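You operate a simulated robot arm through the tools that you are given. There is no shell and no other tool. Be economical: measure what you need, move in short steps, check, and stop when the job is done.

You are at the controls of a simulated robot arm. One attempt, no reset.

TASK
Make room on the top of the dressing table for the white travel pot. At the end: the orange curler is on the round green dish; the pink curler is on the green soap box; the teal travel pot from the top of the dressing table is on the hall side table top; the white travel pot stands where the teal travel pot stood; whatever was shut is shut again. Leave all else as you found it, and nothing knocked over.

The check looks at the end state, three seconds after you hand in, the way a careful person would. Anything else that was tipped, shoved, dropped, spilled or broken makes it a failure.

THE ROBOT
A 7-joint arm with a two-finger parallel gripper, fixed in place. Base frame: the origin is at the foot of the arm, x ahead of it, y to its left, z up. Readings come in m, rad, newtons and seconds.
With the tool pointing down near the work surface it reaches from about 0.24 to 0.62 m from the base axis. Its first joint turns from -1.152 to 1.152 rad. Payload 2.6 kg.
The tool frame sits at the grasp point between the pads (the TCP): z along the fingers, y along the line on which they close. The tips reach 0.03 m beyond it. Largest opening 0.094 m; finger width 0.028, thickness 0.01; the body of the gripper, 0.05 by 0.096 m, starts 0.055 m behind the TCP.
Orientation is told as [roll, pitch, yaw] about the base's x, y, z axes, in that order, counted from this pose: with the fingers straight down and closing along the base's y, the tool's x points along the base's -x, its y along +y and its z along -z.

THE INTERFACE
- The arm moves only by the tool nudge_tool. Its argument "rows" is a list of rows, each an object (a shift or turn left out is 0, a gripper value left out holds the last) with "xyz": the shift along the base's x, y, z in units of 30 mm (1.0 is 30 mm), a list of three; "delta_rot": the turn, a rotation vector about the base's x, y, z in units of 4 degrees (1.0 is 4 degrees), a list of three. In form: [{"xyz": [tx, ty, tz], "delta_rot": [ax, ay, az]}, ...]. A call has 1 to 8 rows; each row shifts and turns the commanded pose from where the row before left it. "hand" is the opening, from 0 (shut) to 1 (fully open), set as the call begins (left out, the last holds). A call with a number of a shift or a turn outside -1 to 1 is refused whole. A row lasts 0.2 s, in which the tool goes at most 0.05 m and 0.15 rad; a call with a longer step from one row to the next is refused whole, and so is a gripper value outside its range. Where a pose cannot be reached the arm comes as near as it can. A force on the tool above 40 N (or 10 N above the force at the start of the call, whichever is more), or a blocked arm, ends the call early, and 0.2 s more pass. Each finger travels about 0.072 m/s and halts on what it meets, pressing with about 26 N; the grip force reading is that of the motor and also rises with nothing between the fingers. The clock runs only during rows and for 0.2 s after the last one: add rows that do not move to give the fingers time. It gives the time, the measured TCP pose, the force on the tool (base axes), the opening and the grip force at its end, in the units of the frame above (readings bear some noise), with the torque about the TCP (base axes, N m) and any sound that the robot's microphone picked up.
- Cameras (640 x 400 px; columns grow to the right, rows downward): "scene" is fixed at [0.0595, 0.4539, 0.567]; the picture's right is [-0.49, -0.87, 0.00], its down [-0.41, 0.23, -0.88] and it looks along [0.77, -0.43, -0.47] (base axes); focal length 321 px, centre (320, 200). "wrist" rides on the gripper at [0.076, 0.014, -0.103] in the tool frame; the picture's right is [-0.18, 0.98, 0.00], its down [-0.75, -0.14, -0.64] and it looks along [-0.63, -0.12, 0.77] (tool axes); focal length 243 px, centre (320, 200).
- camera(camera): a new picture of that camera. No time passes.
- pixel_to_xyz(camera, pixels): there is no depth. For up to 12 entries [column, row, z] of the newest picture of that camera ("zoom" is the newest enlarged one), the place [x, y] in the base frame at which the ray of that pixel passes the height z, good to about 0.002 m, but the place of the scene camera against the robot may be out by one fixed shift of up to 0.012 m in any direction. No time passes.
- zoom(camera, box): a new picture of the part [left, top, right, bottom] of that camera's present view, enlarged. No time passes.
- hand_in(): hands the job in; it is judged then, once.

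Go step by step. Measure first, check grasps and placings, and put right what went wrong. The budget is 80 turns and 34 pictures, counting those below and the enlarged ones. Unless the task says otherwise, let go and move clear before handing in, and close with one line.

The tools are called after ">>>" as name(argument=value, ...) on one line, values as JSON. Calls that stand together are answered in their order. nudge_tool: Moves the arm, as the interface text tells. Its arguments: {"type":"object","properties":{"rows":{"type":"array","items":{"type":"object","properties":{"xyz":{"type":"array","items":{"type":"number"}},"delta_rot":{"type":"array","items":{"type":"number"}}}}},"hand":{"type":"number"}},"required":["rows"]} The other tools are called the same way: camera (camera) takes a picture; pixel_to_xyz (camera, pixels) gives the place at which the rays of pixels pass given heights; zoom (camera, box) takes an enlarged picture of a part of a camera's view; hand_in () hands the job in.

At the start:

```text
time_s: 0.0
tcp_pos: [0.3594, -0.035, 0.385]
tool_rot: [0.002, 0.0, 0.001]
ft_force: [-0.4, -0.5, -0.2]
wrist_torque: [0.01, 0.0, 0.0]
opening: 0.0939
finger_force: 0.0
```

scene: 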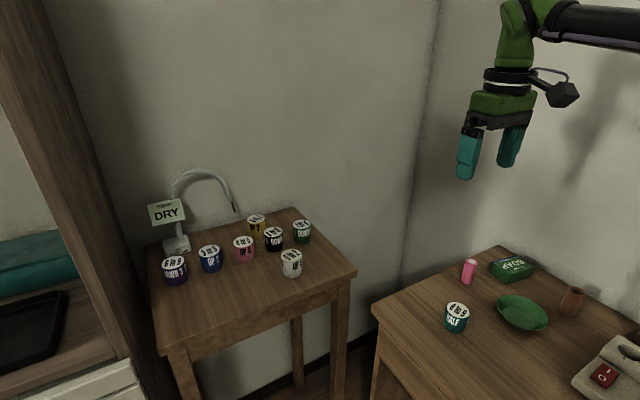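
wrist: 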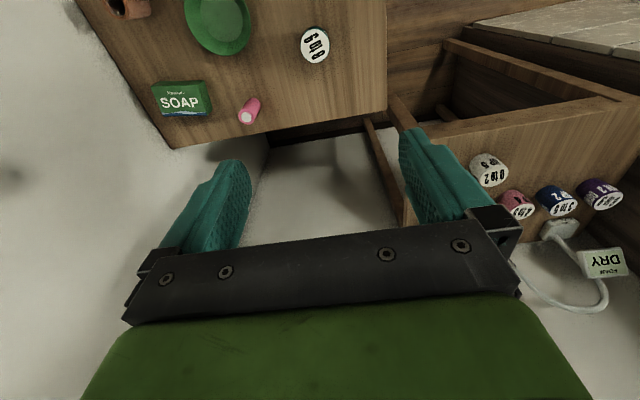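

I see two tables: the left one carries a group of pots, and the right one has the curlers, dish, soap box and teal pot (456,317). I'll zoom in on both to read the labels.

>>> zoom(camera="scene", box=[120, 160, 380, 322])

>>> zoom(camera="scene", box=[360, 225, 640, 400])

>>> zoom(camera="wrist", box=[360, 0, 640, 175])

```text
2.46 times, centred on (250, 241) of scene
```

zoom: 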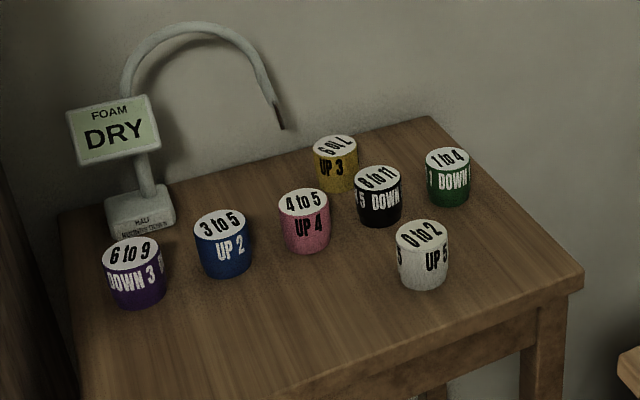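

```text
2.29 times, centred on (500, 312) of scene
```

zoom: 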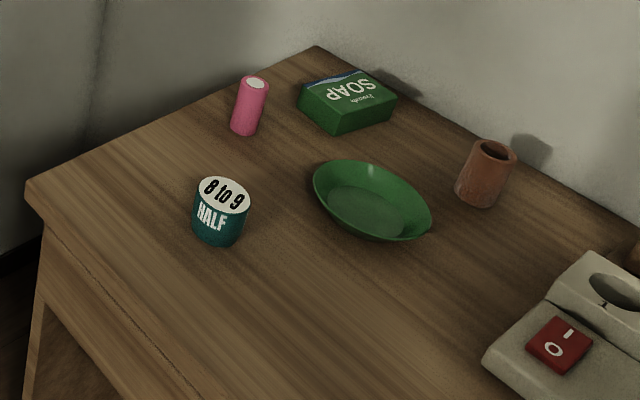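

```text
2.29 times, centred on (500, 88) of wrist
```

zoom: 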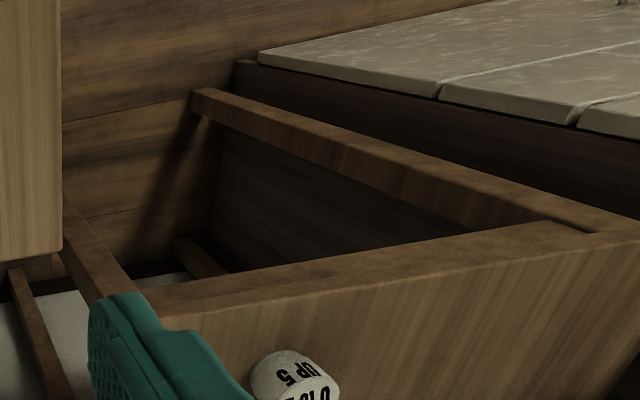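

The white pot "0 to 2" is on the left table and the teal pot is on the right one. I'll triangulate the heights using both cameras.

>>> pixel_to_xyz(camera="scene", pixels=[[457, 309, 0.0], [457, 309, 0.1], [292, 255, 0.0], [292, 255, 0.1], [497, 247, 0.0], [497, 247, 0.1], [373, 308, 0.0], [373, 308, 0.1], [357, 272, 0.0], [357, 272, 0.1]])

>>> pixel_to_xyz(camera="wrist", pixels=[[314, 43, 0.0], [314, 43, 0.1], [489, 180, 0.0], [489, 180, 0.1], [173, 148, 0.0], [173, 148, 0.1], [386, 107, 0.0], [386, 107, 0.1], [405, 225, 0.0], [405, 225, 0.1]])

```text
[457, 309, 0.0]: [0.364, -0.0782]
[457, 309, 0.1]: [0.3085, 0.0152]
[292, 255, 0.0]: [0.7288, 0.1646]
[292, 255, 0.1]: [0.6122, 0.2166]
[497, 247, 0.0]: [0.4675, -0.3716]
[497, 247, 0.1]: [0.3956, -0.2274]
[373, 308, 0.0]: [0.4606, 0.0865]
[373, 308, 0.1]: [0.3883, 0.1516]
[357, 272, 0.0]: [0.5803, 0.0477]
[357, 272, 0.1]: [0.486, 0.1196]
```

```text
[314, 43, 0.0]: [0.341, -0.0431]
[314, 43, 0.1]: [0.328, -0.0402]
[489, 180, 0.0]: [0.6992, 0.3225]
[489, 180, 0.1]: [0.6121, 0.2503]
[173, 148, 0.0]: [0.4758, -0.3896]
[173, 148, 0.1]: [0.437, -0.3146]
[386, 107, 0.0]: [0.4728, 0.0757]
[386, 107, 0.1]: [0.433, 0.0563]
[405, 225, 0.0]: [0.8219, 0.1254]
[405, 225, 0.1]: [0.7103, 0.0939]
```

Table top is at about z=0 and the side table at about z=0.09, with the white pot near (0.585, 0.23). I'll move over the dressing table to view the curlers and the device.

>>> nudge_tool(rows=[{"xyz": [-0.7, -1, 0]}, {"xyz": [-0.7, -1, 0]}, {"xyz": [-0.7, -1, 0]}, {"xyz": [0, -1, 0]}, {}])

>>> camera(camera="wrist")

```text
time_s: 1.2
tcp_pos: [0.2942, -0.1557, 0.3866]
tool_rot: [0.0, 0.0, -0.001]
ft_force: [-0.3, -0.9, -0.5]
wrist_torque: [0.0, 0.0, -0.02]
opening: 0.0943
finger_force: 0.1
```

```text
28 pictures are left
```

wrist: 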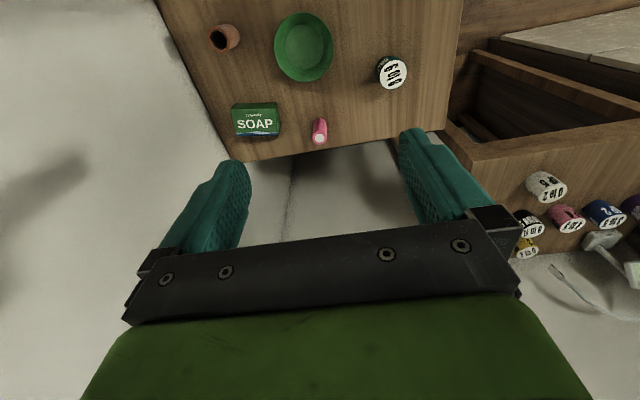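

All items on the dressing table are visible now. I'll zoom in for detail and read their positions.

>>> zoom(camera="wrist", box=[190, 0, 450, 162])

>>> zoom(camera="scene", box=[520, 270, 640, 400])

```text
2.46 times, centred on (320, 81) of wrist
```

zoom: 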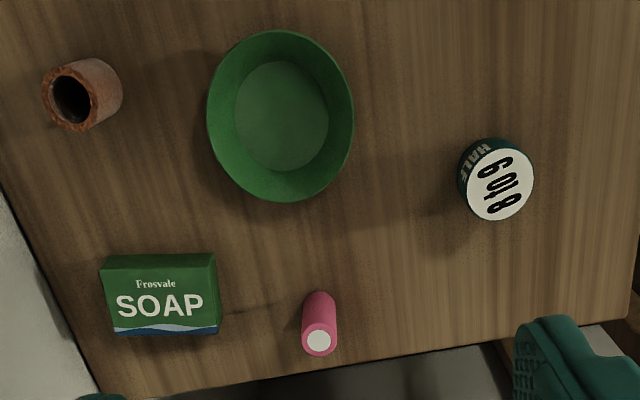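

```text
3.08 times, centred on (580, 335) of scene
```

zoom: 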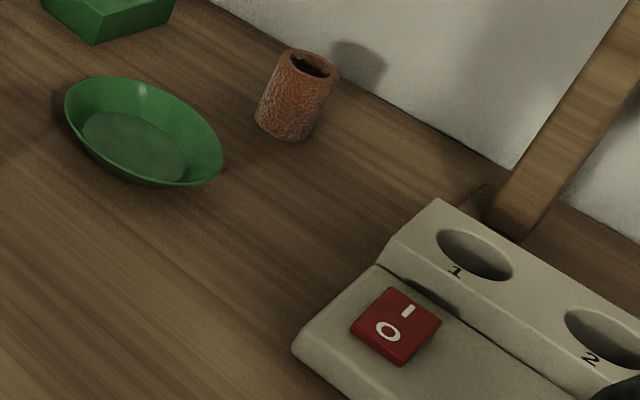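

The brown hollow cylinder may or may not be the orange curler, and the device at the right edge has numbered holes. I'll tilt the wrist to look back at the device.

>>> nudge_tool(rows=[{"xyz": [0, -0.5, 0], "delta_rot": [0, 1, 0]}, {"xyz": [0, -0.5, 0], "delta_rot": [0, 1, 0]}, {"delta_rot": [0, 1, 0]}, {"delta_rot": [0, 1, 0]}, {"delta_rot": [0, 1, 0]}, {"delta_rot": [0, 1, 0]}, {"delta_rot": [0, 1, 0]}, {}])

>>> camera(camera="wrist")

```text
time_s: 3.0
tcp_pos: [0.2961, -0.1847, 0.3842]
tool_rot: [-0.002, 0.417, -0.001]
ft_force: [0.4, 0.5, -0.6]
wrist_torque: [-0.01, -0.01, -0.02]
opening: 0.0939
finger_force: 0.1
out of reach, approached as far as the arm can: row 7
```

```text
25 pictures are left
```

wrist: 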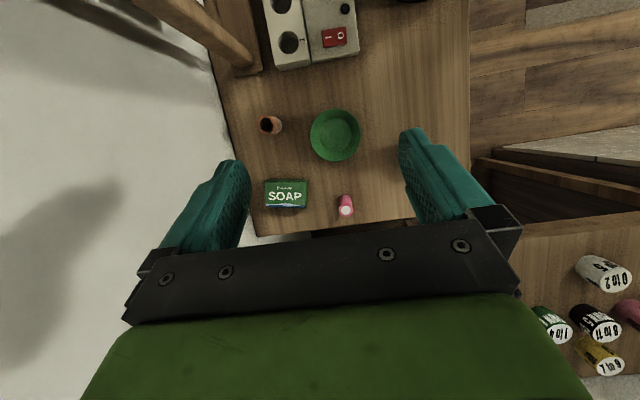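

>>> zoom(camera="wrist", box=[220, 0, 380, 100])

>>> zoom(camera="wrist", box=[230, 90, 390, 240])

>>> pixel_to_xyz(camera="zoom", pixels=[[320, 200, 0.0]])

>>> pixel_to_xyz(camera="wrist", pixels=[[267, 125, 0.04], [345, 210, 0.04], [334, 138, 0.0], [286, 191, 0.03], [228, 78, 0.0], [469, 215, 0.0], [258, 237, 0.0], [262, 190, 0.0], [308, 205, 0.0]])

```text
4.00 times, centred on (300, 50) of wrist
```

zoom: 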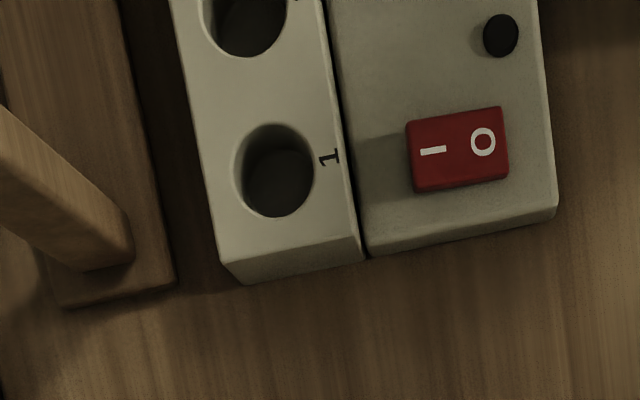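

```text
2.67 times, centred on (310, 165) of wrist
```

zoom: 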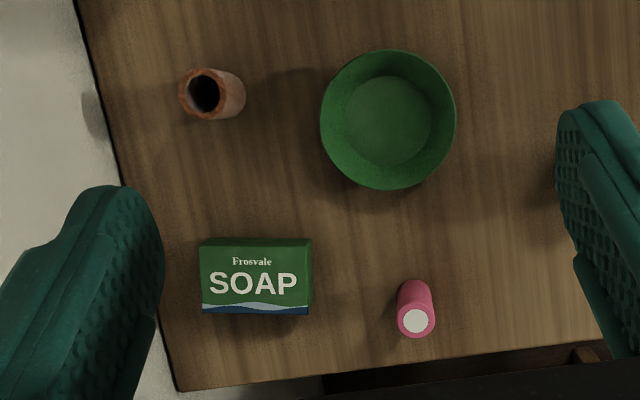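

```text
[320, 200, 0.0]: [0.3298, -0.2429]
```

```text
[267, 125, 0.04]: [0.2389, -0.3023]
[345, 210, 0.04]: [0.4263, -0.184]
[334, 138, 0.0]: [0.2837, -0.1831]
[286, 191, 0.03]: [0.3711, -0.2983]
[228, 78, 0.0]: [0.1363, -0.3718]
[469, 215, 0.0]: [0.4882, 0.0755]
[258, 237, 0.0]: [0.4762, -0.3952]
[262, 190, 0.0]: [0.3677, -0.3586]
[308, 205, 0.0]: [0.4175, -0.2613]
```

The tube at (267,125) is the only orange-brown curler, standing near (0.24,-0.30); the heater holes are empty. I'll untilt and turn the wrist so the camera stays clear of the mirror post.

>>> nudge_tool(rows=[{"xyz": [0, -0.3, 0], "delta_rot": [0, -1, 0]}, {"xyz": [0, -0.3, 0], "delta_rot": [0, -1, 0]}, {"xyz": [-0.2, -0.3, 0], "delta_rot": [0, -1, 0]}, {"xyz": [-0.2, -0.3, 0], "delta_rot": [0, -1, 0]}, {"xyz": [-0.2, -0.3, 0], "delta_rot": [0, -1, 0]}, {"xyz": [-0.2, -0.3, 0], "delta_rot": [0, -1, 0]}, {}])

```text
time_s: 4.6
tcp_pos: [0.2712, -0.2412, 0.3852]
tool_rot: [0.0, -0.003, -0.001]
ft_force: [1.3, 0.5, 0.8]
wrist_torque: [-0.03, -0.02, -0.01]
opening: 0.094
finger_force: 0.2
```

The tool is vertical again at (0.271,-0.241). Now I'll yaw by about -44° and descend toward a viewing height near the orange curler.

>>> nudge_tool(rows=[{"xyz": [0, 0, -0.7], "delta_rot": [0, 0, -1]}, {"xyz": [0, 0, -0.7], "delta_rot": [0, 0, -1]}, {"xyz": [0, 0, -0.7], "delta_rot": [0, 0, -1]}, {"xyz": [0, 0, -0.7], "delta_rot": [0, 0, -1]}, {"xyz": [0, 0, -0.7], "delta_rot": [0, 0, -1]}, {"xyz": [0, 0, -0.7], "delta_rot": [0, 0, -1]}, {"xyz": [0, 0, -0.7], "delta_rot": [0, 0, -1]}, {"xyz": [0, 0, -0.7], "delta_rot": [0, 0, -1]}])

>>> nudge_tool(rows=[{"xyz": [-0.3, -0.3, 0], "delta_rot": [0, 0, -1]}, {"xyz": [-0.2, -0.3, 0], "delta_rot": [0, 0, -1]}, {"xyz": [-0.2, -0.3, 0], "delta_rot": [0, 0, -1]}, {}])

>>> camera(camera="wrist")

```text
time_s: 6.4
tcp_pos: [0.2711, -0.2408, 0.2175]
tool_rot: [0.0, -0.002, -0.563]
ft_force: [0.1, 0.0, 0.0]
wrist_torque: [0.02, 0.01, 0.0]
opening: 0.094
finger_force: 0.0
```

```text
time_s: 7.4
tcp_pos: [0.2517, -0.2679, 0.2172]
tool_rot: [0.0, -0.001, -0.769]
ft_force: [-0.2, 0.0, -0.8]
wrist_torque: [0.02, 0.02, 0.02]
opening: 0.0941
finger_force: 0.1
```

```text
22 pictures are left
```

wrist: 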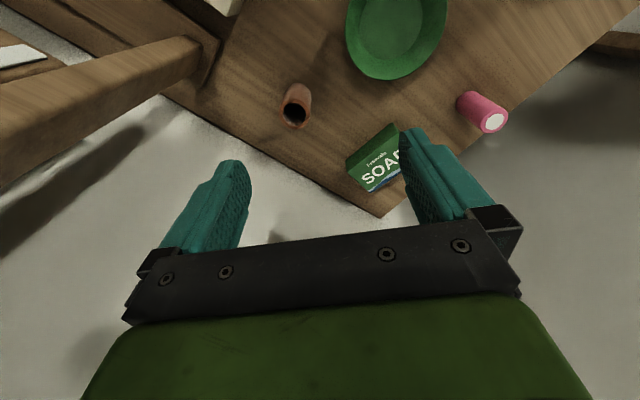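

>>> pixel_to_xyz(camera="wrist", pixels=[[295, 115, 0.03], [295, 115, 0.05], [299, 86, 0.0], [284, 108, 0.0], [311, 99, 0.0], [490, 122, 0.04], [490, 122, 0.06], [395, 30, 0.0], [387, 174, 0.02], [387, 174, 0.04]])

>>> zoom(camera="wrist", box=[240, 0, 560, 200])

>>> camera(camera="scene")

>>> pixel_to_xyz(camera="scene", pixels=[[574, 292, 0.0], [574, 292, 0.05], [569, 312, 0.0], [472, 262, 0.0], [472, 262, 0.05], [466, 281, 0.0], [456, 309, 0.04], [454, 331, 0.0], [523, 318, 0.0]])

```text
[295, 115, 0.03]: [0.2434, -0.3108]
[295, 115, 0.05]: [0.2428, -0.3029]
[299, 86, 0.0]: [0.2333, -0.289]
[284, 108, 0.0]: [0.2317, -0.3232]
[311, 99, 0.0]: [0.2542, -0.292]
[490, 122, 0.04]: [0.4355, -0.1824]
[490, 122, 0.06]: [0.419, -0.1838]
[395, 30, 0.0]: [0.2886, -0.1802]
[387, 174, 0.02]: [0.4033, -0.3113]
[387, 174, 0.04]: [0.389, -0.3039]
```

```text
2.00 times, centred on (400, 100) of wrist
```

zoom: 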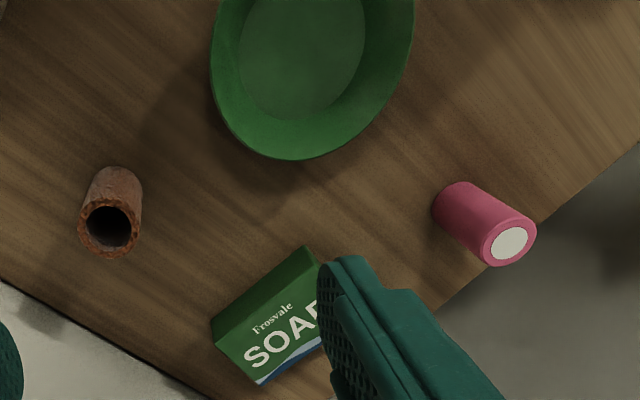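

```text
20 pictures are left
```

scene: 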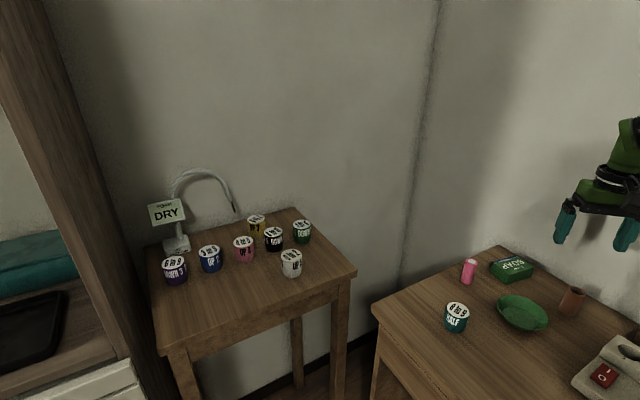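

```text
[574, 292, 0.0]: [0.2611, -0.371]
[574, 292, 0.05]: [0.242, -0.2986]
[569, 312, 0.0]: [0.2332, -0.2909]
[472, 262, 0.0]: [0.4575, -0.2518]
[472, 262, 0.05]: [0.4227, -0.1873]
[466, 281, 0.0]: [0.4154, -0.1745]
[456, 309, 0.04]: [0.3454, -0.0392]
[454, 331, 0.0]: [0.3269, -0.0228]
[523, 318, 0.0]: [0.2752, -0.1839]
```

The two cameras agree: the orange curler is at about (0.243,-0.303), top about 0.048. I'll align over it and descend part-way.

>>> nudge_tool(rows=[{"xyz": [-0.29, -0.6, 0]}, {"xyz": [0, -0.57, 0]}, {"xyz": [0, 0, -1]}, {"xyz": [0, 0, -1]}, {"xyz": [0, 0, -1]}, {"xyz": [0, 0, -0.7]}, {}])

>>> camera(camera="wrist")

>>> pixel_to_xyz(camera="wrist", pixels=[[320, 187, 0.1], [320, 160, 0.05], [320, 150, 0.05], [320, 140, 0.05]])

```text
time_s: 9.0
tcp_pos: [0.2435, -0.3031, 0.1053]
tool_rot: [0.001, 0.0, -0.77]
ft_force: [-0.8, -0.4, -0.1]
wrist_torque: [0.01, 0.02, 0.02]
opening: 0.0936
finger_force: 0.0
```

```text
19 pictures are left
```

wrist: 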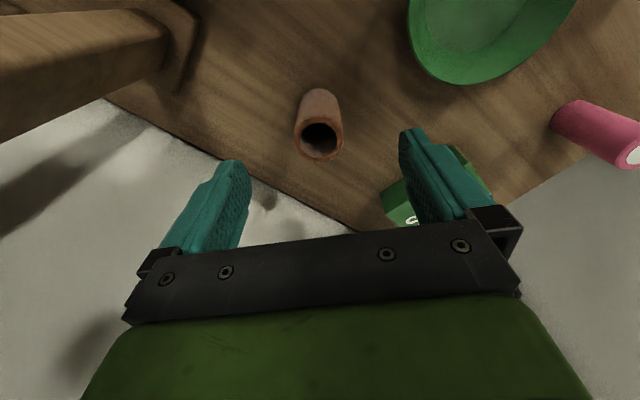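

```text
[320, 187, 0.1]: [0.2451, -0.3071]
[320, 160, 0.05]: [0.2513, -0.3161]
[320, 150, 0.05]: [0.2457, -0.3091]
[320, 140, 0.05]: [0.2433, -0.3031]
```

The curler rim is centred at (319,140), which maps to (0.243,-0.303), so it is aligned. I'll descend to grasp height and close.

>>> nudge_tool(rows=[{"xyz": [0, 0, -0.8]}, {"xyz": [0, 0, -0.8]}, {"xyz": [0, 0, -0.75]}, {}])

>>> nudge_tool(hand=0.2, rows=[{}, {}, {}, {}, {}])

```text
time_s: 10.0
tcp_pos: [0.2439, -0.3015, 0.0386]
tool_rot: [0.0, -0.001, -0.77]
ft_force: [1.0, -0.2, -0.5]
wrist_torque: [-0.02, -0.03, 0.01]
opening: 0.0938
finger_force: 0.0
```

```text
time_s: 11.2
tcp_pos: [0.2442, -0.3016, 0.0388]
tool_rot: [0.0, 0.0, -0.77]
ft_force: [0.8, 0.4, -0.5]
wrist_torque: [0.02, 0.03, 0.02]
opening: 0.032
finger_force: 26.3
```

It is gripped with an opening of 0.032. The fingertips would be low inside the dish, so I'll regrip higher, with the TCP at about 0.056.

>>> nudge_tool(hand=0.6, rows=[{}, {}, {}, {"xyz": [0, 0, -0.02]}, {"xyz": [0, 0, 0.6]}, {}])

>>> nudge_tool(hand=0.15, rows=[{}, {}, {}, {}, {"xyz": [0, 0, 0.5]}, {"xyz": [0, 0, 1]}, {"xyz": [0, 0, 1]}, {}])

>>> camera(camera="wrist")

```text
time_s: 12.6
tcp_pos: [0.2427, -0.3012, 0.0539]
tool_rot: [0.0, 0.001, -0.769]
ft_force: [0.4, 0.2, 0.2]
wrist_torque: [0.01, 0.01, -0.01]
opening: 0.0564
finger_force: 0.0
```

```text
time_s: 14.4
tcp_pos: [0.2428, -0.3021, 0.1304]
tool_rot: [-0.001, 0.0, -0.768]
ft_force: [-0.5, 0.4, 0.2]
wrist_torque: [-0.01, 0.0, 0.01]
opening: 0.0316
finger_force: 26.1
```

```text
18 pictures are left
```

wrist: 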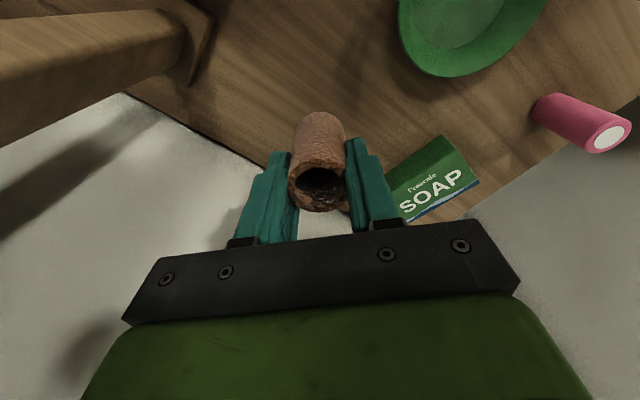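

The curler is held upright. I'll move over the dish at about (0.284,-0.182) and check.

>>> nudge_tool(rows=[{"xyz": [0.34, 1, 0]}, {"xyz": [0.34, 1, 0]}, {"xyz": [0.34, 1, 0]}, {"xyz": [0.35, 1, 0]}, {}])

>>> camera(camera="wrist")

>>> zoom(camera="scene", box=[420, 200, 640, 340])

```text
time_s: 15.6
tcp_pos: [0.2853, -0.1805, 0.1303]
tool_rot: [0.0, 0.0, -0.768]
ft_force: [-0.4, -0.8, 0.4]
wrist_torque: [0.01, 0.01, 0.02]
opening: 0.0317
finger_force: 25.9
```

```text
17 pictures are left
```

wrist: 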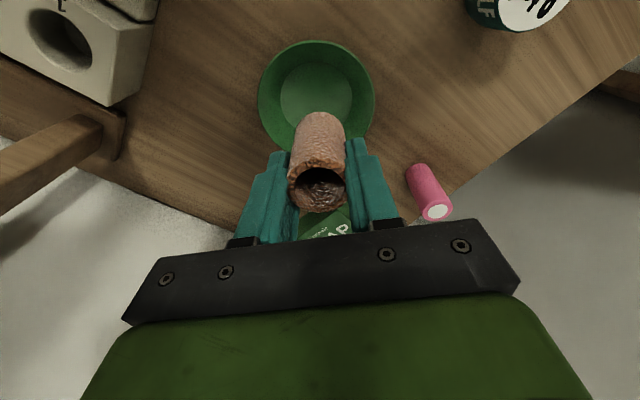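

```text
2.86 times, centred on (530, 270) of scene
```

zoom: 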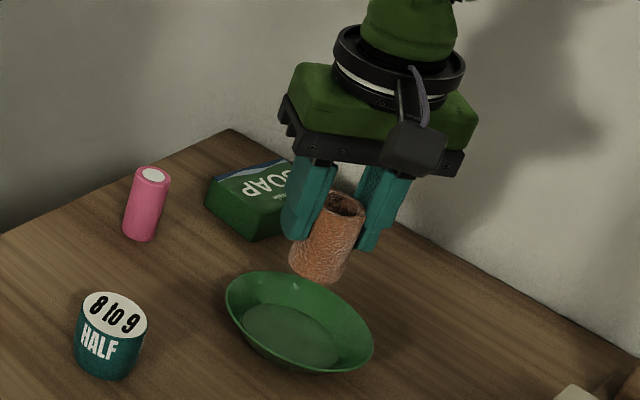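

>>> pixel_to_xyz(camera="wrist", pixels=[[316, 62, 0.005], [280, 92, 0.005], [352, 92, 0.005], [316, 39, 0.025], [258, 98, 0.025], [375, 98, 0.025], [320, 108, 0.005], [320, 100, 0.005]])

```text
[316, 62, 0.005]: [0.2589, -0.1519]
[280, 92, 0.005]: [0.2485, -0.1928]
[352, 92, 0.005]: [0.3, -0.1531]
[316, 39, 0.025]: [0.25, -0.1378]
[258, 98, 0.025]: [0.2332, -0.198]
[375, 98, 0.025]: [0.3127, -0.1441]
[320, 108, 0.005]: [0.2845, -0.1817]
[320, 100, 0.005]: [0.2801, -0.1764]
```

Dish centre works out to about (0.280,-0.177). I'll shift slightly and descend to near the dish floor.

>>> nudge_tool(rows=[{"xyz": [-0.17, 0.13, 0]}, {"xyz": [0, 0, -0.8]}, {"xyz": [0, 0, -0.8]}, {"xyz": [0, 0, -0.6]}, {}])

>>> nudge_tool(rows=[{"xyz": [0, 0, -0.1]}, {}])

```text
time_s: 16.8
tcp_pos: [0.2801, -0.1775, 0.0625]
tool_rot: [0.0, 0.0, -0.769]
ft_force: [0.5, 0.3, -0.9]
wrist_torque: [0.04, 0.0, -0.02]
opening: 0.0321
finger_force: 26.1
```

```text
time_s: 17.4
tcp_pos: [0.2789, -0.1767, 0.0594]
tool_rot: [-0.001, 0.001, -0.771]
ft_force: [0.4, 0.2, -0.4]
wrist_torque: [0.01, -0.02, 0.02]
opening: 0.0315
finger_force: 26.1
```

>>> nudge_tool(rows=[{"xyz": [0, 0, -0.06]}, {}])

>>> zoom(camera="scene", box=[470, 260, 590, 340])

```text
time_s: 18.0
tcp_pos: [0.2799, -0.1771, 0.0583]
tool_rot: [0.001, -0.002, -0.771]
ft_force: [-3.2, 2.9, 18.1]
wrist_torque: [0.16, 0.28, -0.01]
opening: 0.0319
finger_force: 26.2
```

```text
5.00 times, centred on (530, 300) of scene
```

zoom: 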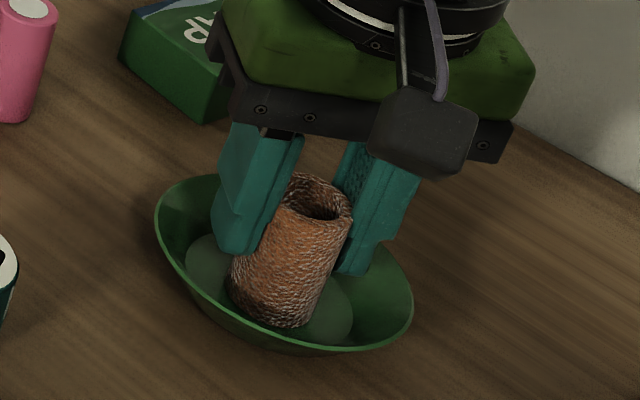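

Contact is felt (18 N) and the curler stands in the dish. I'll ease up, open modestly and rise.

>>> nudge_tool(rows=[{"xyz": [0, 0, 0.05]}, {}])

>>> nudge_tool(hand=0.55, rows=[{}, {}, {}, {"xyz": [0, 0, 0.7]}, {"xyz": [0, 0, 1]}, {"xyz": [0, 0, 1]}, {}])

>>> camera(camera="wrist")

>>> pixel_to_xyz(camera="wrist", pixels=[[437, 213, 0.052]])

```text
time_s: 18.6
tcp_pos: [0.2789, -0.1773, 0.0584]
tool_rot: [0.001, 0.001, -0.767]
ft_force: [0.8, 0.2, 0.6]
wrist_torque: [-0.01, 0.0, 0.0]
opening: 0.0314
finger_force: 26.5
```

```text
time_s: 20.2
tcp_pos: [0.2765, -0.175, 0.1393]
tool_rot: [-0.001, -0.001, -0.769]
ft_force: [-0.4, -0.2, 0.0]
wrist_torque: [0.01, -0.01, 0.03]
opening: 0.0517
finger_force: 0.1
```

```text
14 pictures are left
```

wrist: 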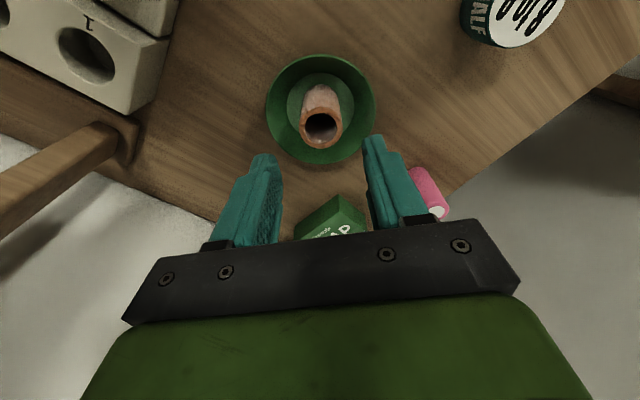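

```text
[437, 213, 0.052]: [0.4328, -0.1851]
```

The orange curler stands in the dish. Next I'll move above the pink curler near (0.425,-0.185).

>>> nudge_tool(hand=0.75, rows=[{"xyz": [0.98, -0.07, 0]}, {"xyz": [0.98, -0.07, 0]}, {"xyz": [0.98, -0.07, 0]}, {"xyz": [0.98, -0.07, 0]}, {"xyz": [0.98, -0.07, 0]}, {}])

>>> camera(camera="wrist")

```text
time_s: 21.6
tcp_pos: [0.4252, -0.188, 0.1398]
tool_rot: [-0.001, -0.001, -0.769]
ft_force: [0.5, -0.4, 0.4]
wrist_torque: [0.02, 0.01, 0.0]
opening: 0.0708
finger_force: 0.0
```

```text
13 pictures are left
```

wrist: 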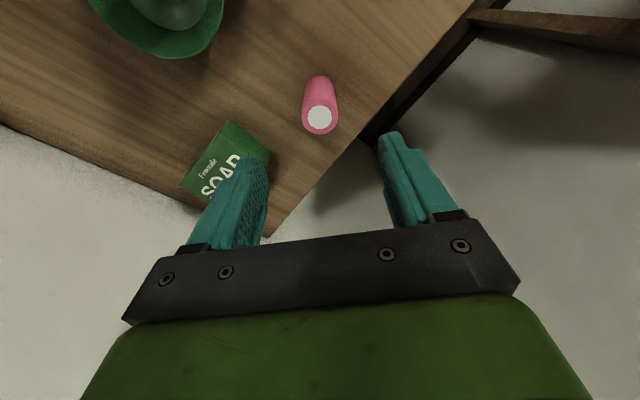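

>>> pixel_to_xyz(camera="wrist", pixels=[[319, 118, 0.05], [319, 118, 0.055], [303, 118, 0.05], [336, 118, 0.05], [319, 90, 0.0], [232, 122, 0.03], [180, 182, 0.03], [270, 153, 0.03]])

```text
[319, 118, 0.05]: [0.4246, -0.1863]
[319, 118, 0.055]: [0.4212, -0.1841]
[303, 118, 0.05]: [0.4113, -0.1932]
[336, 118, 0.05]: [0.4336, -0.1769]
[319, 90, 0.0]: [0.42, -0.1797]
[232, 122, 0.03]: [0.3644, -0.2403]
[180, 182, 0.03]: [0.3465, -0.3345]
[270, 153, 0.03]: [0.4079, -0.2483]
```

Pink curler centre is about (0.423,-0.185). I'll descend and grip its upper half.

>>> nudge_tool(rows=[{"xyz": [-0.07, 0.1, -0.9]}, {"xyz": [0, 0, -0.9]}, {"xyz": [0, 0, -0.9]}, {"xyz": [0, 0, -0.2]}, {}])

>>> nudge_tool(hand=0.1, rows=[{}, {}, {}, {}, {}, {}])

```text
time_s: 22.8
tcp_pos: [0.4223, -0.1844, 0.0521]
tool_rot: [0.002, 0.0, -0.769]
ft_force: [0.1, 0.2, 0.1]
wrist_torque: [-0.02, -0.01, 0.03]
opening: 0.0706
finger_force: 0.1
```

```text
time_s: 24.2
tcp_pos: [0.4227, -0.1848, 0.0523]
tool_rot: [-0.001, 0.0, -0.769]
ft_force: [-0.2, -0.3, 0.2]
wrist_torque: [0.05, -0.01, 0.01]
opening: 0.0278
finger_force: 26.2
```

Gripped, opening 0.028. I'll lift and look at the soap box.

>>> nudge_tool(rows=[{"xyz": [0, 0, 0.8]}, {"xyz": [0, 0, 1]}, {"xyz": [0, 0, 1]}, {"xyz": [0, 0, 0.3]}, {"xyz": [-0.6, 0, 0]}, {"xyz": [-0.6, 0, 0]}, {}])

>>> zoom(camera="wrist", box=[120, 50, 440, 250])

```text
time_s: 25.8
tcp_pos: [0.3852, -0.1862, 0.1474]
tool_rot: [-0.001, -0.001, -0.769]
ft_force: [0.3, 0.5, -0.7]
wrist_torque: [-0.01, 0.01, 0.05]
opening: 0.028
finger_force: 26.4
```

```text
2.00 times, centred on (280, 150) of wrist
```

zoom: 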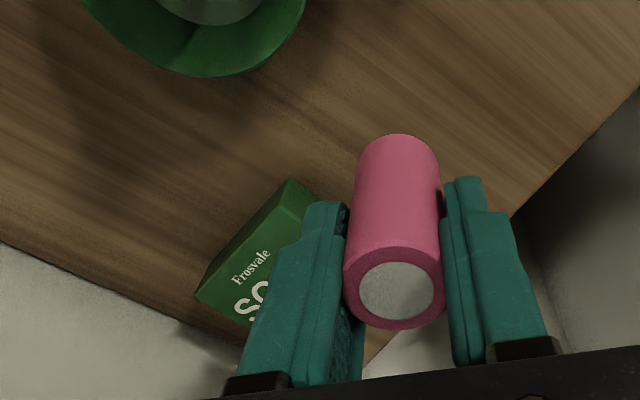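

>>> pixel_to_xyz(camera="scene", pixels=[[507, 283, 0.0], [491, 265, 0.03], [517, 255, 0.03], [534, 265, 0.03], [507, 273, 0.03], [512, 264, 0.03], [507, 273, 0.02], [512, 264, 0.025]])

>>> pixel_to_xyz(camera="zoom", pixels=[[290, 178, 0.03], [195, 295, 0.03], [206, 300, 0.03], [318, 200, 0.03], [290, 178, 0.0], [195, 295, 0.0]])

```text
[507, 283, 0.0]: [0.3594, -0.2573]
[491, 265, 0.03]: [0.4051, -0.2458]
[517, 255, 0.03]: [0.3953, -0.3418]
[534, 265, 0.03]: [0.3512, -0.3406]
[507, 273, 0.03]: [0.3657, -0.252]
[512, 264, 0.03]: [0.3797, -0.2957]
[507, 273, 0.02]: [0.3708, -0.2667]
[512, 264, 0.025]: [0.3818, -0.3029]
```

```text
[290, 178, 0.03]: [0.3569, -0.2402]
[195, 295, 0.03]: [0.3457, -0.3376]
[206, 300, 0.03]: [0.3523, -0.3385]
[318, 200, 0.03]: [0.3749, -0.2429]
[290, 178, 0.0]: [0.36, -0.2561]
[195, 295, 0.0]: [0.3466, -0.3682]
```

Soap box centre is about (0.378,-0.298), with its top at about 0.027. I'll move there and take a look.

>>> nudge_tool(rows=[{"xyz": [-0.06, -0.93, 0]}, {"xyz": [-0.06, -0.93, 0]}, {"xyz": [-0.06, -0.93, 0]}, {"xyz": [-0.06, -0.94, 0]}, {"xyz": [0, 0, -0.8]}, {"xyz": [0, 0, -0.7]}, {}])

>>> zoom(camera="wrist", box=[220, 70, 420, 250])

>>> zoom(camera="scene", box=[450, 200, 570, 300])

```text
time_s: 27.4
tcp_pos: [0.3794, -0.2961, 0.1011]
tool_rot: [0.0, 0.001, -0.768]
ft_force: [-0.2, 0.3, -0.4]
wrist_torque: [0.03, 0.04, 0.03]
opening: 0.0277
finger_force: 26.2
```

```text
2.22 times, centred on (320, 160) of wrist
```

zoom: 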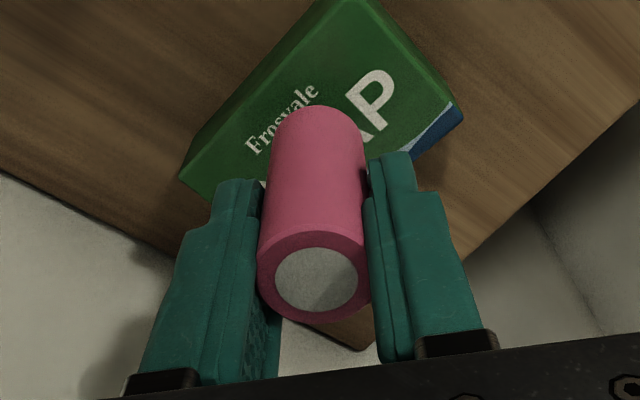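

```text
4.00 times, centred on (510, 250) of scene
```

zoom: 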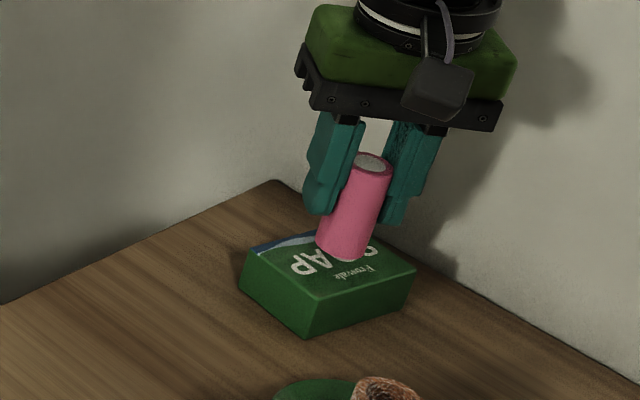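

The pink curler is over the middle of the soap box, so I'll lower it in small steps.

>>> nudge_tool(rows=[{"xyz": [0, 0, -0.4]}, {"xyz": [0, 0, -0.3]}, {}])

>>> nudge_tool(rows=[{"xyz": [0, 0, -0.07]}, {}])

```text
time_s: 28.2
tcp_pos: [0.3816, -0.2974, 0.0813]
tool_rot: [0.003, -0.007, -0.768]
ft_force: [1.2, 0.3, 23.1]
wrist_torque: [-0.06, -0.08, -0.04]
opening: 0.0272
finger_force: 26.4
```

```text
time_s: 28.8
tcp_pos: [0.3798, -0.2978, 0.0785]
tool_rot: [0.001, -0.002, -0.768]
ft_force: [3.3, -0.7, 22.4]
wrist_torque: [-0.04, -0.15, 0.06]
opening: 0.0269
finger_force: 25.6
```

Contact is felt at z≈0.08. I'll ease off, open and rise.

>>> nudge_tool(rows=[{"xyz": [0, 0, 0.06]}, {}])

>>> nudge_tool(hand=0.5, rows=[{}, {}, {}, {"xyz": [0, 0, 0.5]}, {"xyz": [0, 0, 1]}, {"xyz": [0, 0, 1]}, {"xyz": [0, 0, 1]}, {}])

>>> camera(camera="scene")

```text
time_s: 29.4
tcp_pos: [0.3801, -0.2968, 0.0773]
tool_rot: [0.001, 0.001, -0.77]
ft_force: [2.3, -2.1, 10.1]
wrist_torque: [-0.15, -0.17, 0.01]
opening: 0.0269
finger_force: 25.7
```

```text
time_s: 31.2
tcp_pos: [0.38, -0.2968, 0.1846]
tool_rot: [0.0, 0.0, -0.77]
ft_force: [-0.1, 0.4, -0.6]
wrist_torque: [0.0, 0.0, -0.01]
opening: 0.0471
finger_force: 0.1
```

```text
9 pictures are left
```

scene: 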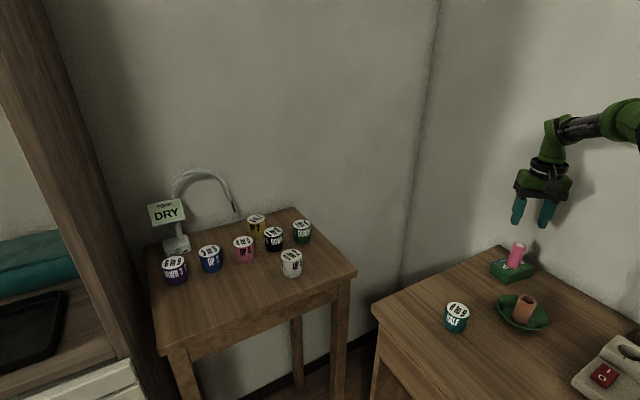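

Both curlers are in place. Next I'll measure the side table, its pots and the teal pot from this picture.

>>> pixel_to_xyz(camera="scene", pixels=[[357, 271, 0.085], [164, 349, 0.085], [260, 310, 0.085], [292, 255, 0.127], [291, 277, 0.085], [245, 242, 0.127], [274, 232, 0.127], [210, 251, 0.127], [175, 263, 0.127], [457, 308, 0.04], [446, 308, 0.04], [468, 310, 0.04]])

>>> nudge_tool(hand=0.85, rows=[{"xyz": [-0.2, 1, 0], "delta_rot": [0, 0, 1]}, {"xyz": [-0.2, 1, 0], "delta_rot": [0, 0, 1]}, {"xyz": [-0.2, 1, 0], "delta_rot": [0, 0, 1]}, {"xyz": [-0.2, 1, 0], "delta_rot": [0, 0, 1]}, {"xyz": [-0.2, 1, 0], "delta_rot": [0, 0, 1]}, {"xyz": [-0.2, 1, 0], "delta_rot": [0, 0, 1]}, {"xyz": [-0.13, 1, 0], "delta_rot": [0, 0, 1]}, {"xyz": [0, 1, 0], "delta_rot": [0, 0, 1]}])

>>> nudge_tool(rows=[{"xyz": [0, 0.5, 0], "delta_rot": [0, 0, 1]}, {"delta_rot": [0, 0, 1]}, {"delta_rot": [0, 0, 1]}, {}])

>>> camera(camera="wrist")

```text
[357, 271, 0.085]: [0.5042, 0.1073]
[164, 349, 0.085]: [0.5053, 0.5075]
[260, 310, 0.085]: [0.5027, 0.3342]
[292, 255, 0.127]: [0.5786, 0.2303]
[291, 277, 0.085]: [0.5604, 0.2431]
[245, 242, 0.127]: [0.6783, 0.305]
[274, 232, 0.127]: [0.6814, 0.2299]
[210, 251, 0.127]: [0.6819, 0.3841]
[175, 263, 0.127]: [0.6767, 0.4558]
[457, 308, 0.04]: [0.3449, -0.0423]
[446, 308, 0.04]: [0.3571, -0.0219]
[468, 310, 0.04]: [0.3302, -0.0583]
```

```text
time_s: 33.0
tcp_pos: [0.3413, -0.0564, 0.1835]
tool_rot: [-0.001, -0.001, -0.21]
ft_force: [-0.4, -0.2, -0.1]
wrist_torque: [-0.01, -0.01, -0.02]
opening: 0.0798
finger_force: 0.1
```

```text
time_s: 34.0
tcp_pos: [0.3412, -0.0418, 0.1858]
tool_rot: [0.001, -0.001, -0.002]
ft_force: [0.2, -0.1, -0.6]
wrist_torque: [0.02, 0.02, 0.01]
opening: 0.08
finger_force: 0.1
```

```text
8 pictures are left
```

wrist: 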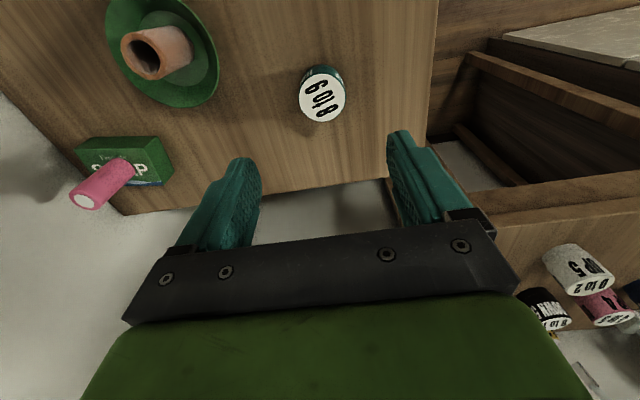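

>>> pixel_to_xyz(camera="wrist", pixels=[[322, 98, 0.04], [322, 98, 0.045], [300, 98, 0.04], [345, 98, 0.04], [322, 122, 0.04], [305, 75, 0.0], [578, 276, 0.127], [594, 280, 0.127], [594, 280, 0.12]])

```text
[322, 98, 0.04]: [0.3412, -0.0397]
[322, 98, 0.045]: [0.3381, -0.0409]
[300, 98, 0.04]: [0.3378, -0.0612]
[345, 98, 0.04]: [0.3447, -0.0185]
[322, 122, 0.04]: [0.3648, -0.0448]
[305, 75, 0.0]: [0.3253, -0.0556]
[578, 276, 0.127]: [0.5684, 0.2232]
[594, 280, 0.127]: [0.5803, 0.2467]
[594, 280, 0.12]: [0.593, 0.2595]
```

Teal pot top centre is about (0.340,-0.041) with diameter 0.043. I'll descend and grip.

>>> nudge_tool(rows=[{"xyz": [0, 0.04, -1]}, {"xyz": [0, 0, -1]}, {"xyz": [0, 0, -1]}, {"xyz": [0, 0, -1]}, {"xyz": [0, 0, -0.8]}, {}, {}])

>>> nudge_tool(hand=0.3, rows=[{}, {}, {}, {}, {}])

```text
time_s: 35.6
tcp_pos: [0.3418, -0.0438, 0.0388]
tool_rot: [0.0, -0.001, -0.002]
ft_force: [-0.6, -1.0, 0.6]
wrist_torque: [-0.02, -0.01, -0.01]
opening: 0.08
finger_force: 0.0
```

```text
time_s: 36.8
tcp_pos: [0.3408, -0.0444, 0.0394]
tool_rot: [0.0, 0.001, -0.003]
ft_force: [-0.2, 0.1, 0.1]
wrist_torque: [-0.01, 0.01, -0.01]
opening: 0.0446
finger_force: 26.0
```

Gripped, opening 0.0446. I'll lift and carry it toward (0.548,0.158) over the side table.

>>> nudge_tool(rows=[{"xyz": [0, 0, 0.6]}, {"xyz": [0, 0, 1]}, {"xyz": [0, 0, 1]}, {"xyz": [0, 0, 1]}, {"xyz": [0, 0, 1]}, {"xyz": [0, 0, 0.9]}, {}])

>>> nudge_tool(rows=[{"xyz": [0.86, 0.84, 0], "delta_rot": [0, 0, 0.6]}, {"xyz": [0.86, 0.84, 0], "delta_rot": [0, 0, 0.6]}, {"xyz": [0.86, 0.84, 0], "delta_rot": [0, 0, 0.6]}, {"xyz": [0.86, 0.84, 0], "delta_rot": [0, 0, 0.6]}, {"xyz": [0.86, 0.84, 0], "delta_rot": [0, 0, 0.6]}, {"xyz": [0.86, 0.84, 0], "delta_rot": [0, 0, 0.6]}, {"xyz": [0.86, 0.84, 0], "delta_rot": [0, 0, 0.6]}, {"xyz": [0.86, 0.84, 0], "delta_rot": [0, 0, 0.6]}])

>>> camera(camera="wrist")

>>> pixel_to_xyz(camera="wrist", pixels=[[320, 187, 0.2]])

```text
time_s: 38.4
tcp_pos: [0.3411, -0.0402, 0.2024]
tool_rot: [-0.002, 0.0, 0.001]
ft_force: [-0.5, 0.3, 0.1]
wrist_torque: [0.0, 0.02, -0.01]
opening: 0.0444
finger_force: 25.9
```

```text
time_s: 40.2
tcp_pos: [0.5452, 0.1639, 0.2027]
tool_rot: [0.0, -0.001, 0.335]
ft_force: [0.0, 0.4, -0.3]
wrist_torque: [-0.03, -0.03, -0.04]
opening: 0.0443
finger_force: 26.1
```

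```text
7 pictures are left
```

wrist: 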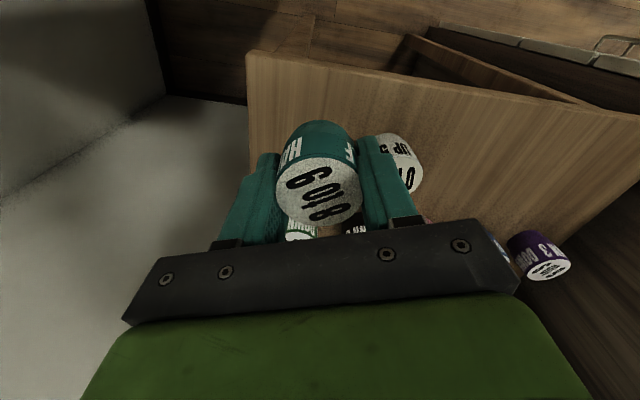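

```text
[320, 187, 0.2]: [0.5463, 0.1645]
```

>>> pixel_to_xyz(camera="wrist", pixels=[[248, 55, 0.085], [640, 112, 0.085], [440, 80, 0.085], [408, 178, 0.127], [424, 176, 0.127], [394, 134, 0.085], [248, 55, 0.075]])

```text
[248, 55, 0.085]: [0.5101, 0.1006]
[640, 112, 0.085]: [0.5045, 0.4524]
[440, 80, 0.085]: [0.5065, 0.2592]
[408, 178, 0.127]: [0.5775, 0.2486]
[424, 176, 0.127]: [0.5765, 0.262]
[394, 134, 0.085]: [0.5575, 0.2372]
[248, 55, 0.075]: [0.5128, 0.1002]
```

The table edge is at x≈0.506 and y≈0.10, and the white pot is near (0.580,0.238). I'll shift a little toward -y and lower.

>>> nudge_tool(rows=[{"xyz": [0.05, -0.3, -0.7]}, {"xyz": [0, 0, -0.7]}, {"xyz": [0, 0, -0.6]}, {"xyz": [0, 0, -0.3]}, {}])

>>> nudge_tool(rows=[{"xyz": [0, 0, -0.1]}, {}])

```text
time_s: 41.4
tcp_pos: [0.549, 0.1517, 0.1359]
tool_rot: [-0.001, 0.0, 0.333]
ft_force: [0.5, -0.3, 0.5]
wrist_torque: [-0.01, 0.01, 0.01]
opening: 0.0443
finger_force: 26.3
```

```text
time_s: 42.0
tcp_pos: [0.5487, 0.1529, 0.1336]
tool_rot: [0.0, 0.0, 0.334]
ft_force: [0.1, 0.2, -0.8]
wrist_torque: [-0.01, 0.0, -0.01]
opening: 0.0443
finger_force: 26.1
```

>>> nudge_tool(rows=[{"xyz": [0, 0, -0.12]}, {}])

>>> nudge_tool(rows=[{"xyz": [0, 0, -0.08]}, {}])

```text
time_s: 42.6
tcp_pos: [0.5491, 0.1514, 0.1301]
tool_rot: [-0.001, 0.0, 0.334]
ft_force: [0.0, -0.4, -0.5]
wrist_torque: [0.0, 0.0, 0.03]
opening: 0.0448
finger_force: 25.8
```

```text
time_s: 43.2
tcp_pos: [0.5492, 0.1511, 0.1288]
tool_rot: [0.0, -0.003, 0.332]
ft_force: [-4.0, 1.9, 14.6]
wrist_torque: [0.02, 0.19, 0.02]
opening: 0.0444
finger_force: 26.2
```

Contact at z≈0.129 puts the table top at about 0.09. I'll ease up, release and rise.

>>> nudge_tool(rows=[{"xyz": [0, 0, 0.04]}, {}])

>>> nudge_tool(hand=0.68, rows=[{}, {}, {}, {"xyz": [0, 0, 0.6]}, {"xyz": [0, 0, 1]}, {"xyz": [0, 0, 1]}, {"xyz": [0, 0, 0.4]}, {}])

>>> nudge_tool(rows=[{"xyz": [0.35, 0.95, 0]}, {"xyz": [0.35, 0.95, 0]}, {"xyz": [0.34, 0.95, 0]}, {}, {}])

>>> camera(camera="wrist")

```text
time_s: 43.8
tcp_pos: [0.5483, 0.1502, 0.1281]
tool_rot: [0.0, 0.0, 0.335]
ft_force: [1.4, 1.2, 5.5]
wrist_torque: [0.1, -0.1, 0.0]
opening: 0.0446
finger_force: 25.6
```

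```text
time_s: 45.6
tcp_pos: [0.5487, 0.1517, 0.22]
tool_rot: [0.001, -0.001, 0.334]
ft_force: [0.3, 0.0, 0.4]
wrist_torque: [0.02, -0.01, -0.01]
opening: 0.0638
finger_force: 0.1
```

```text
time_s: 46.8
tcp_pos: [0.5511, 0.2118, 0.217]
tool_rot: [0.0, 0.0, 0.333]
ft_force: [-0.9, -0.1, 0.4]
wrist_torque: [-0.01, -0.02, -0.02]
opening: 0.064
finger_force: 0.1
out of reach, approached as far as the arm can: row 2, 3
```

```text
6 pictures are left
```

wrist: 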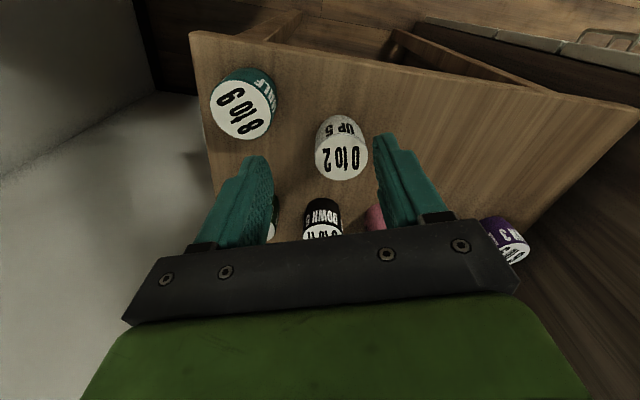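

Teal stands on the side table. The arm hit its reach limit at this height, so I'll locate the white pot precisely before lowering.

>>> pixel_to_xyz(camera="wrist", pixels=[[341, 158, 0.127], [341, 158, 0.132], [316, 158, 0.13], [368, 158, 0.13], [341, 183, 0.13], [341, 133, 0.13], [322, 237, 0.13], [341, 115, 0.09], [242, 110, 0.132]])

```text
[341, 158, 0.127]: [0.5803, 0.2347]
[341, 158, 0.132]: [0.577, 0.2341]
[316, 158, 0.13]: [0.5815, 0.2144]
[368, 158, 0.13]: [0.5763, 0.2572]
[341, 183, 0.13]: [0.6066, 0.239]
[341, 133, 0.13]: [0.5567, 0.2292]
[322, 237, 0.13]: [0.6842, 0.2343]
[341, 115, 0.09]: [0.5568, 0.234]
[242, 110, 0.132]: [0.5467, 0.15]
```

White pot centre is about (0.580,0.235), just beyond vertical reach. I'll tilt the fingers 12° outward about the closing axis, which keeps the pads vertical, and lower a bit.

>>> nudge_tool(rows=[{"xyz": [0, 0, -0.35], "delta_rot": [0.327, -0.945, 0]}, {"xyz": [0, 0, -0.35], "delta_rot": [0.327, -0.945, 0]}, {"xyz": [0, 0, -0.3], "delta_rot": [0.327, -0.945, 0]}, {"xyz": [0.5, 0.4, 0]}, {"xyz": [0.46, 0.37, 0]}, {}, {}])

```text
time_s: 48.4
tcp_pos: [0.5804, 0.235, 0.1899]
tool_rot: [-0.02, -0.137, 0.357]
ft_force: [0.7, -0.5, 0.2]
wrist_torque: [0.02, -0.01, 0.01]
opening: 0.0639
finger_force: 0.2
out of reach, approached as far as the arm can: row 1, 2, 5
```

It reached the spot above the white pot. I'll correct the small roll, open a bit wider and check alignment in one picture.

>>> nudge_tool(hand=0.78, rows=[{"xyz": [0, 0, -0.4], "delta_rot": [0.268, 0.1, 0]}, {}, {}])

>>> camera(camera="wrist")

>>> pixel_to_xyz(camera="wrist", pixels=[[320, 160, 0.132], [320, 150, 0.132], [320, 170, 0.132], [300, 160, 0.132], [340, 160, 0.132]])

```text
time_s: 49.2
tcp_pos: [0.5789, 0.2317, 0.1808]
tool_rot: [0.002, -0.137, 0.355]
ft_force: [-0.2, 0.0, 0.1]
wrist_torque: [-0.06, 0.01, -0.02]
opening: 0.0733
finger_force: 0.1
```

```text
5 pictures are left
```

wrist: 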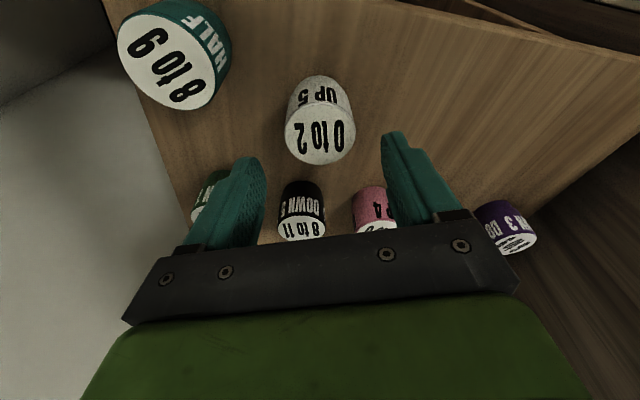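

```text
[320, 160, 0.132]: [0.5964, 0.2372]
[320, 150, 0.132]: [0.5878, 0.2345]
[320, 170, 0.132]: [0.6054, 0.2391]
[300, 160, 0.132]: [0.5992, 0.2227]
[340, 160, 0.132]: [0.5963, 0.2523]
```

White pot top centre (320,135) maps to about (0.577,0.232), so it is aligned. I'll descend.

>>> nudge_tool(rows=[{"xyz": [0, 0, -0.6]}, {"xyz": [0, 0, -0.6]}, {"xyz": [0, 0, -0.3]}, {}, {}])

```text
time_s: 50.4
tcp_pos: [0.5792, 0.2335, 0.1339]
tool_rot: [0.001, -0.138, 0.353]
ft_force: [0.0, 0.4, 0.5]
wrist_torque: [0.01, 0.0, -0.02]
opening: 0.073
finger_force: 0.1
```

>>> nudge_tool(hand=0.3, rows=[{}, {}, {}, {}, {}])

>>> nudge_tool(rows=[{"xyz": [-0.05, 0, 0.4]}, {"xyz": [-0.2, -0.05, 0.5]}, {"xyz": [-0.4, -0.1, 0.6]}, {"xyz": [-0.6, 0, 0.6]}, {"xyz": [-0.6, 0, 0.6]}, {}])

```text
time_s: 51.6
tcp_pos: [0.579, 0.2344, 0.1337]
tool_rot: [-0.001, -0.138, 0.354]
ft_force: [-0.1, 0.5, 0.2]
wrist_torque: [0.0, 0.05, 0.0]
opening: 0.0447
finger_force: 25.6
```

```text
time_s: 53.0
tcp_pos: [0.5242, 0.2303, 0.2173]
tool_rot: [-0.001, -0.137, 0.357]
ft_force: [0.4, -0.5, 0.0]
wrist_torque: [0.02, -0.03, 0.02]
opening: 0.0445
finger_force: 26.3
```

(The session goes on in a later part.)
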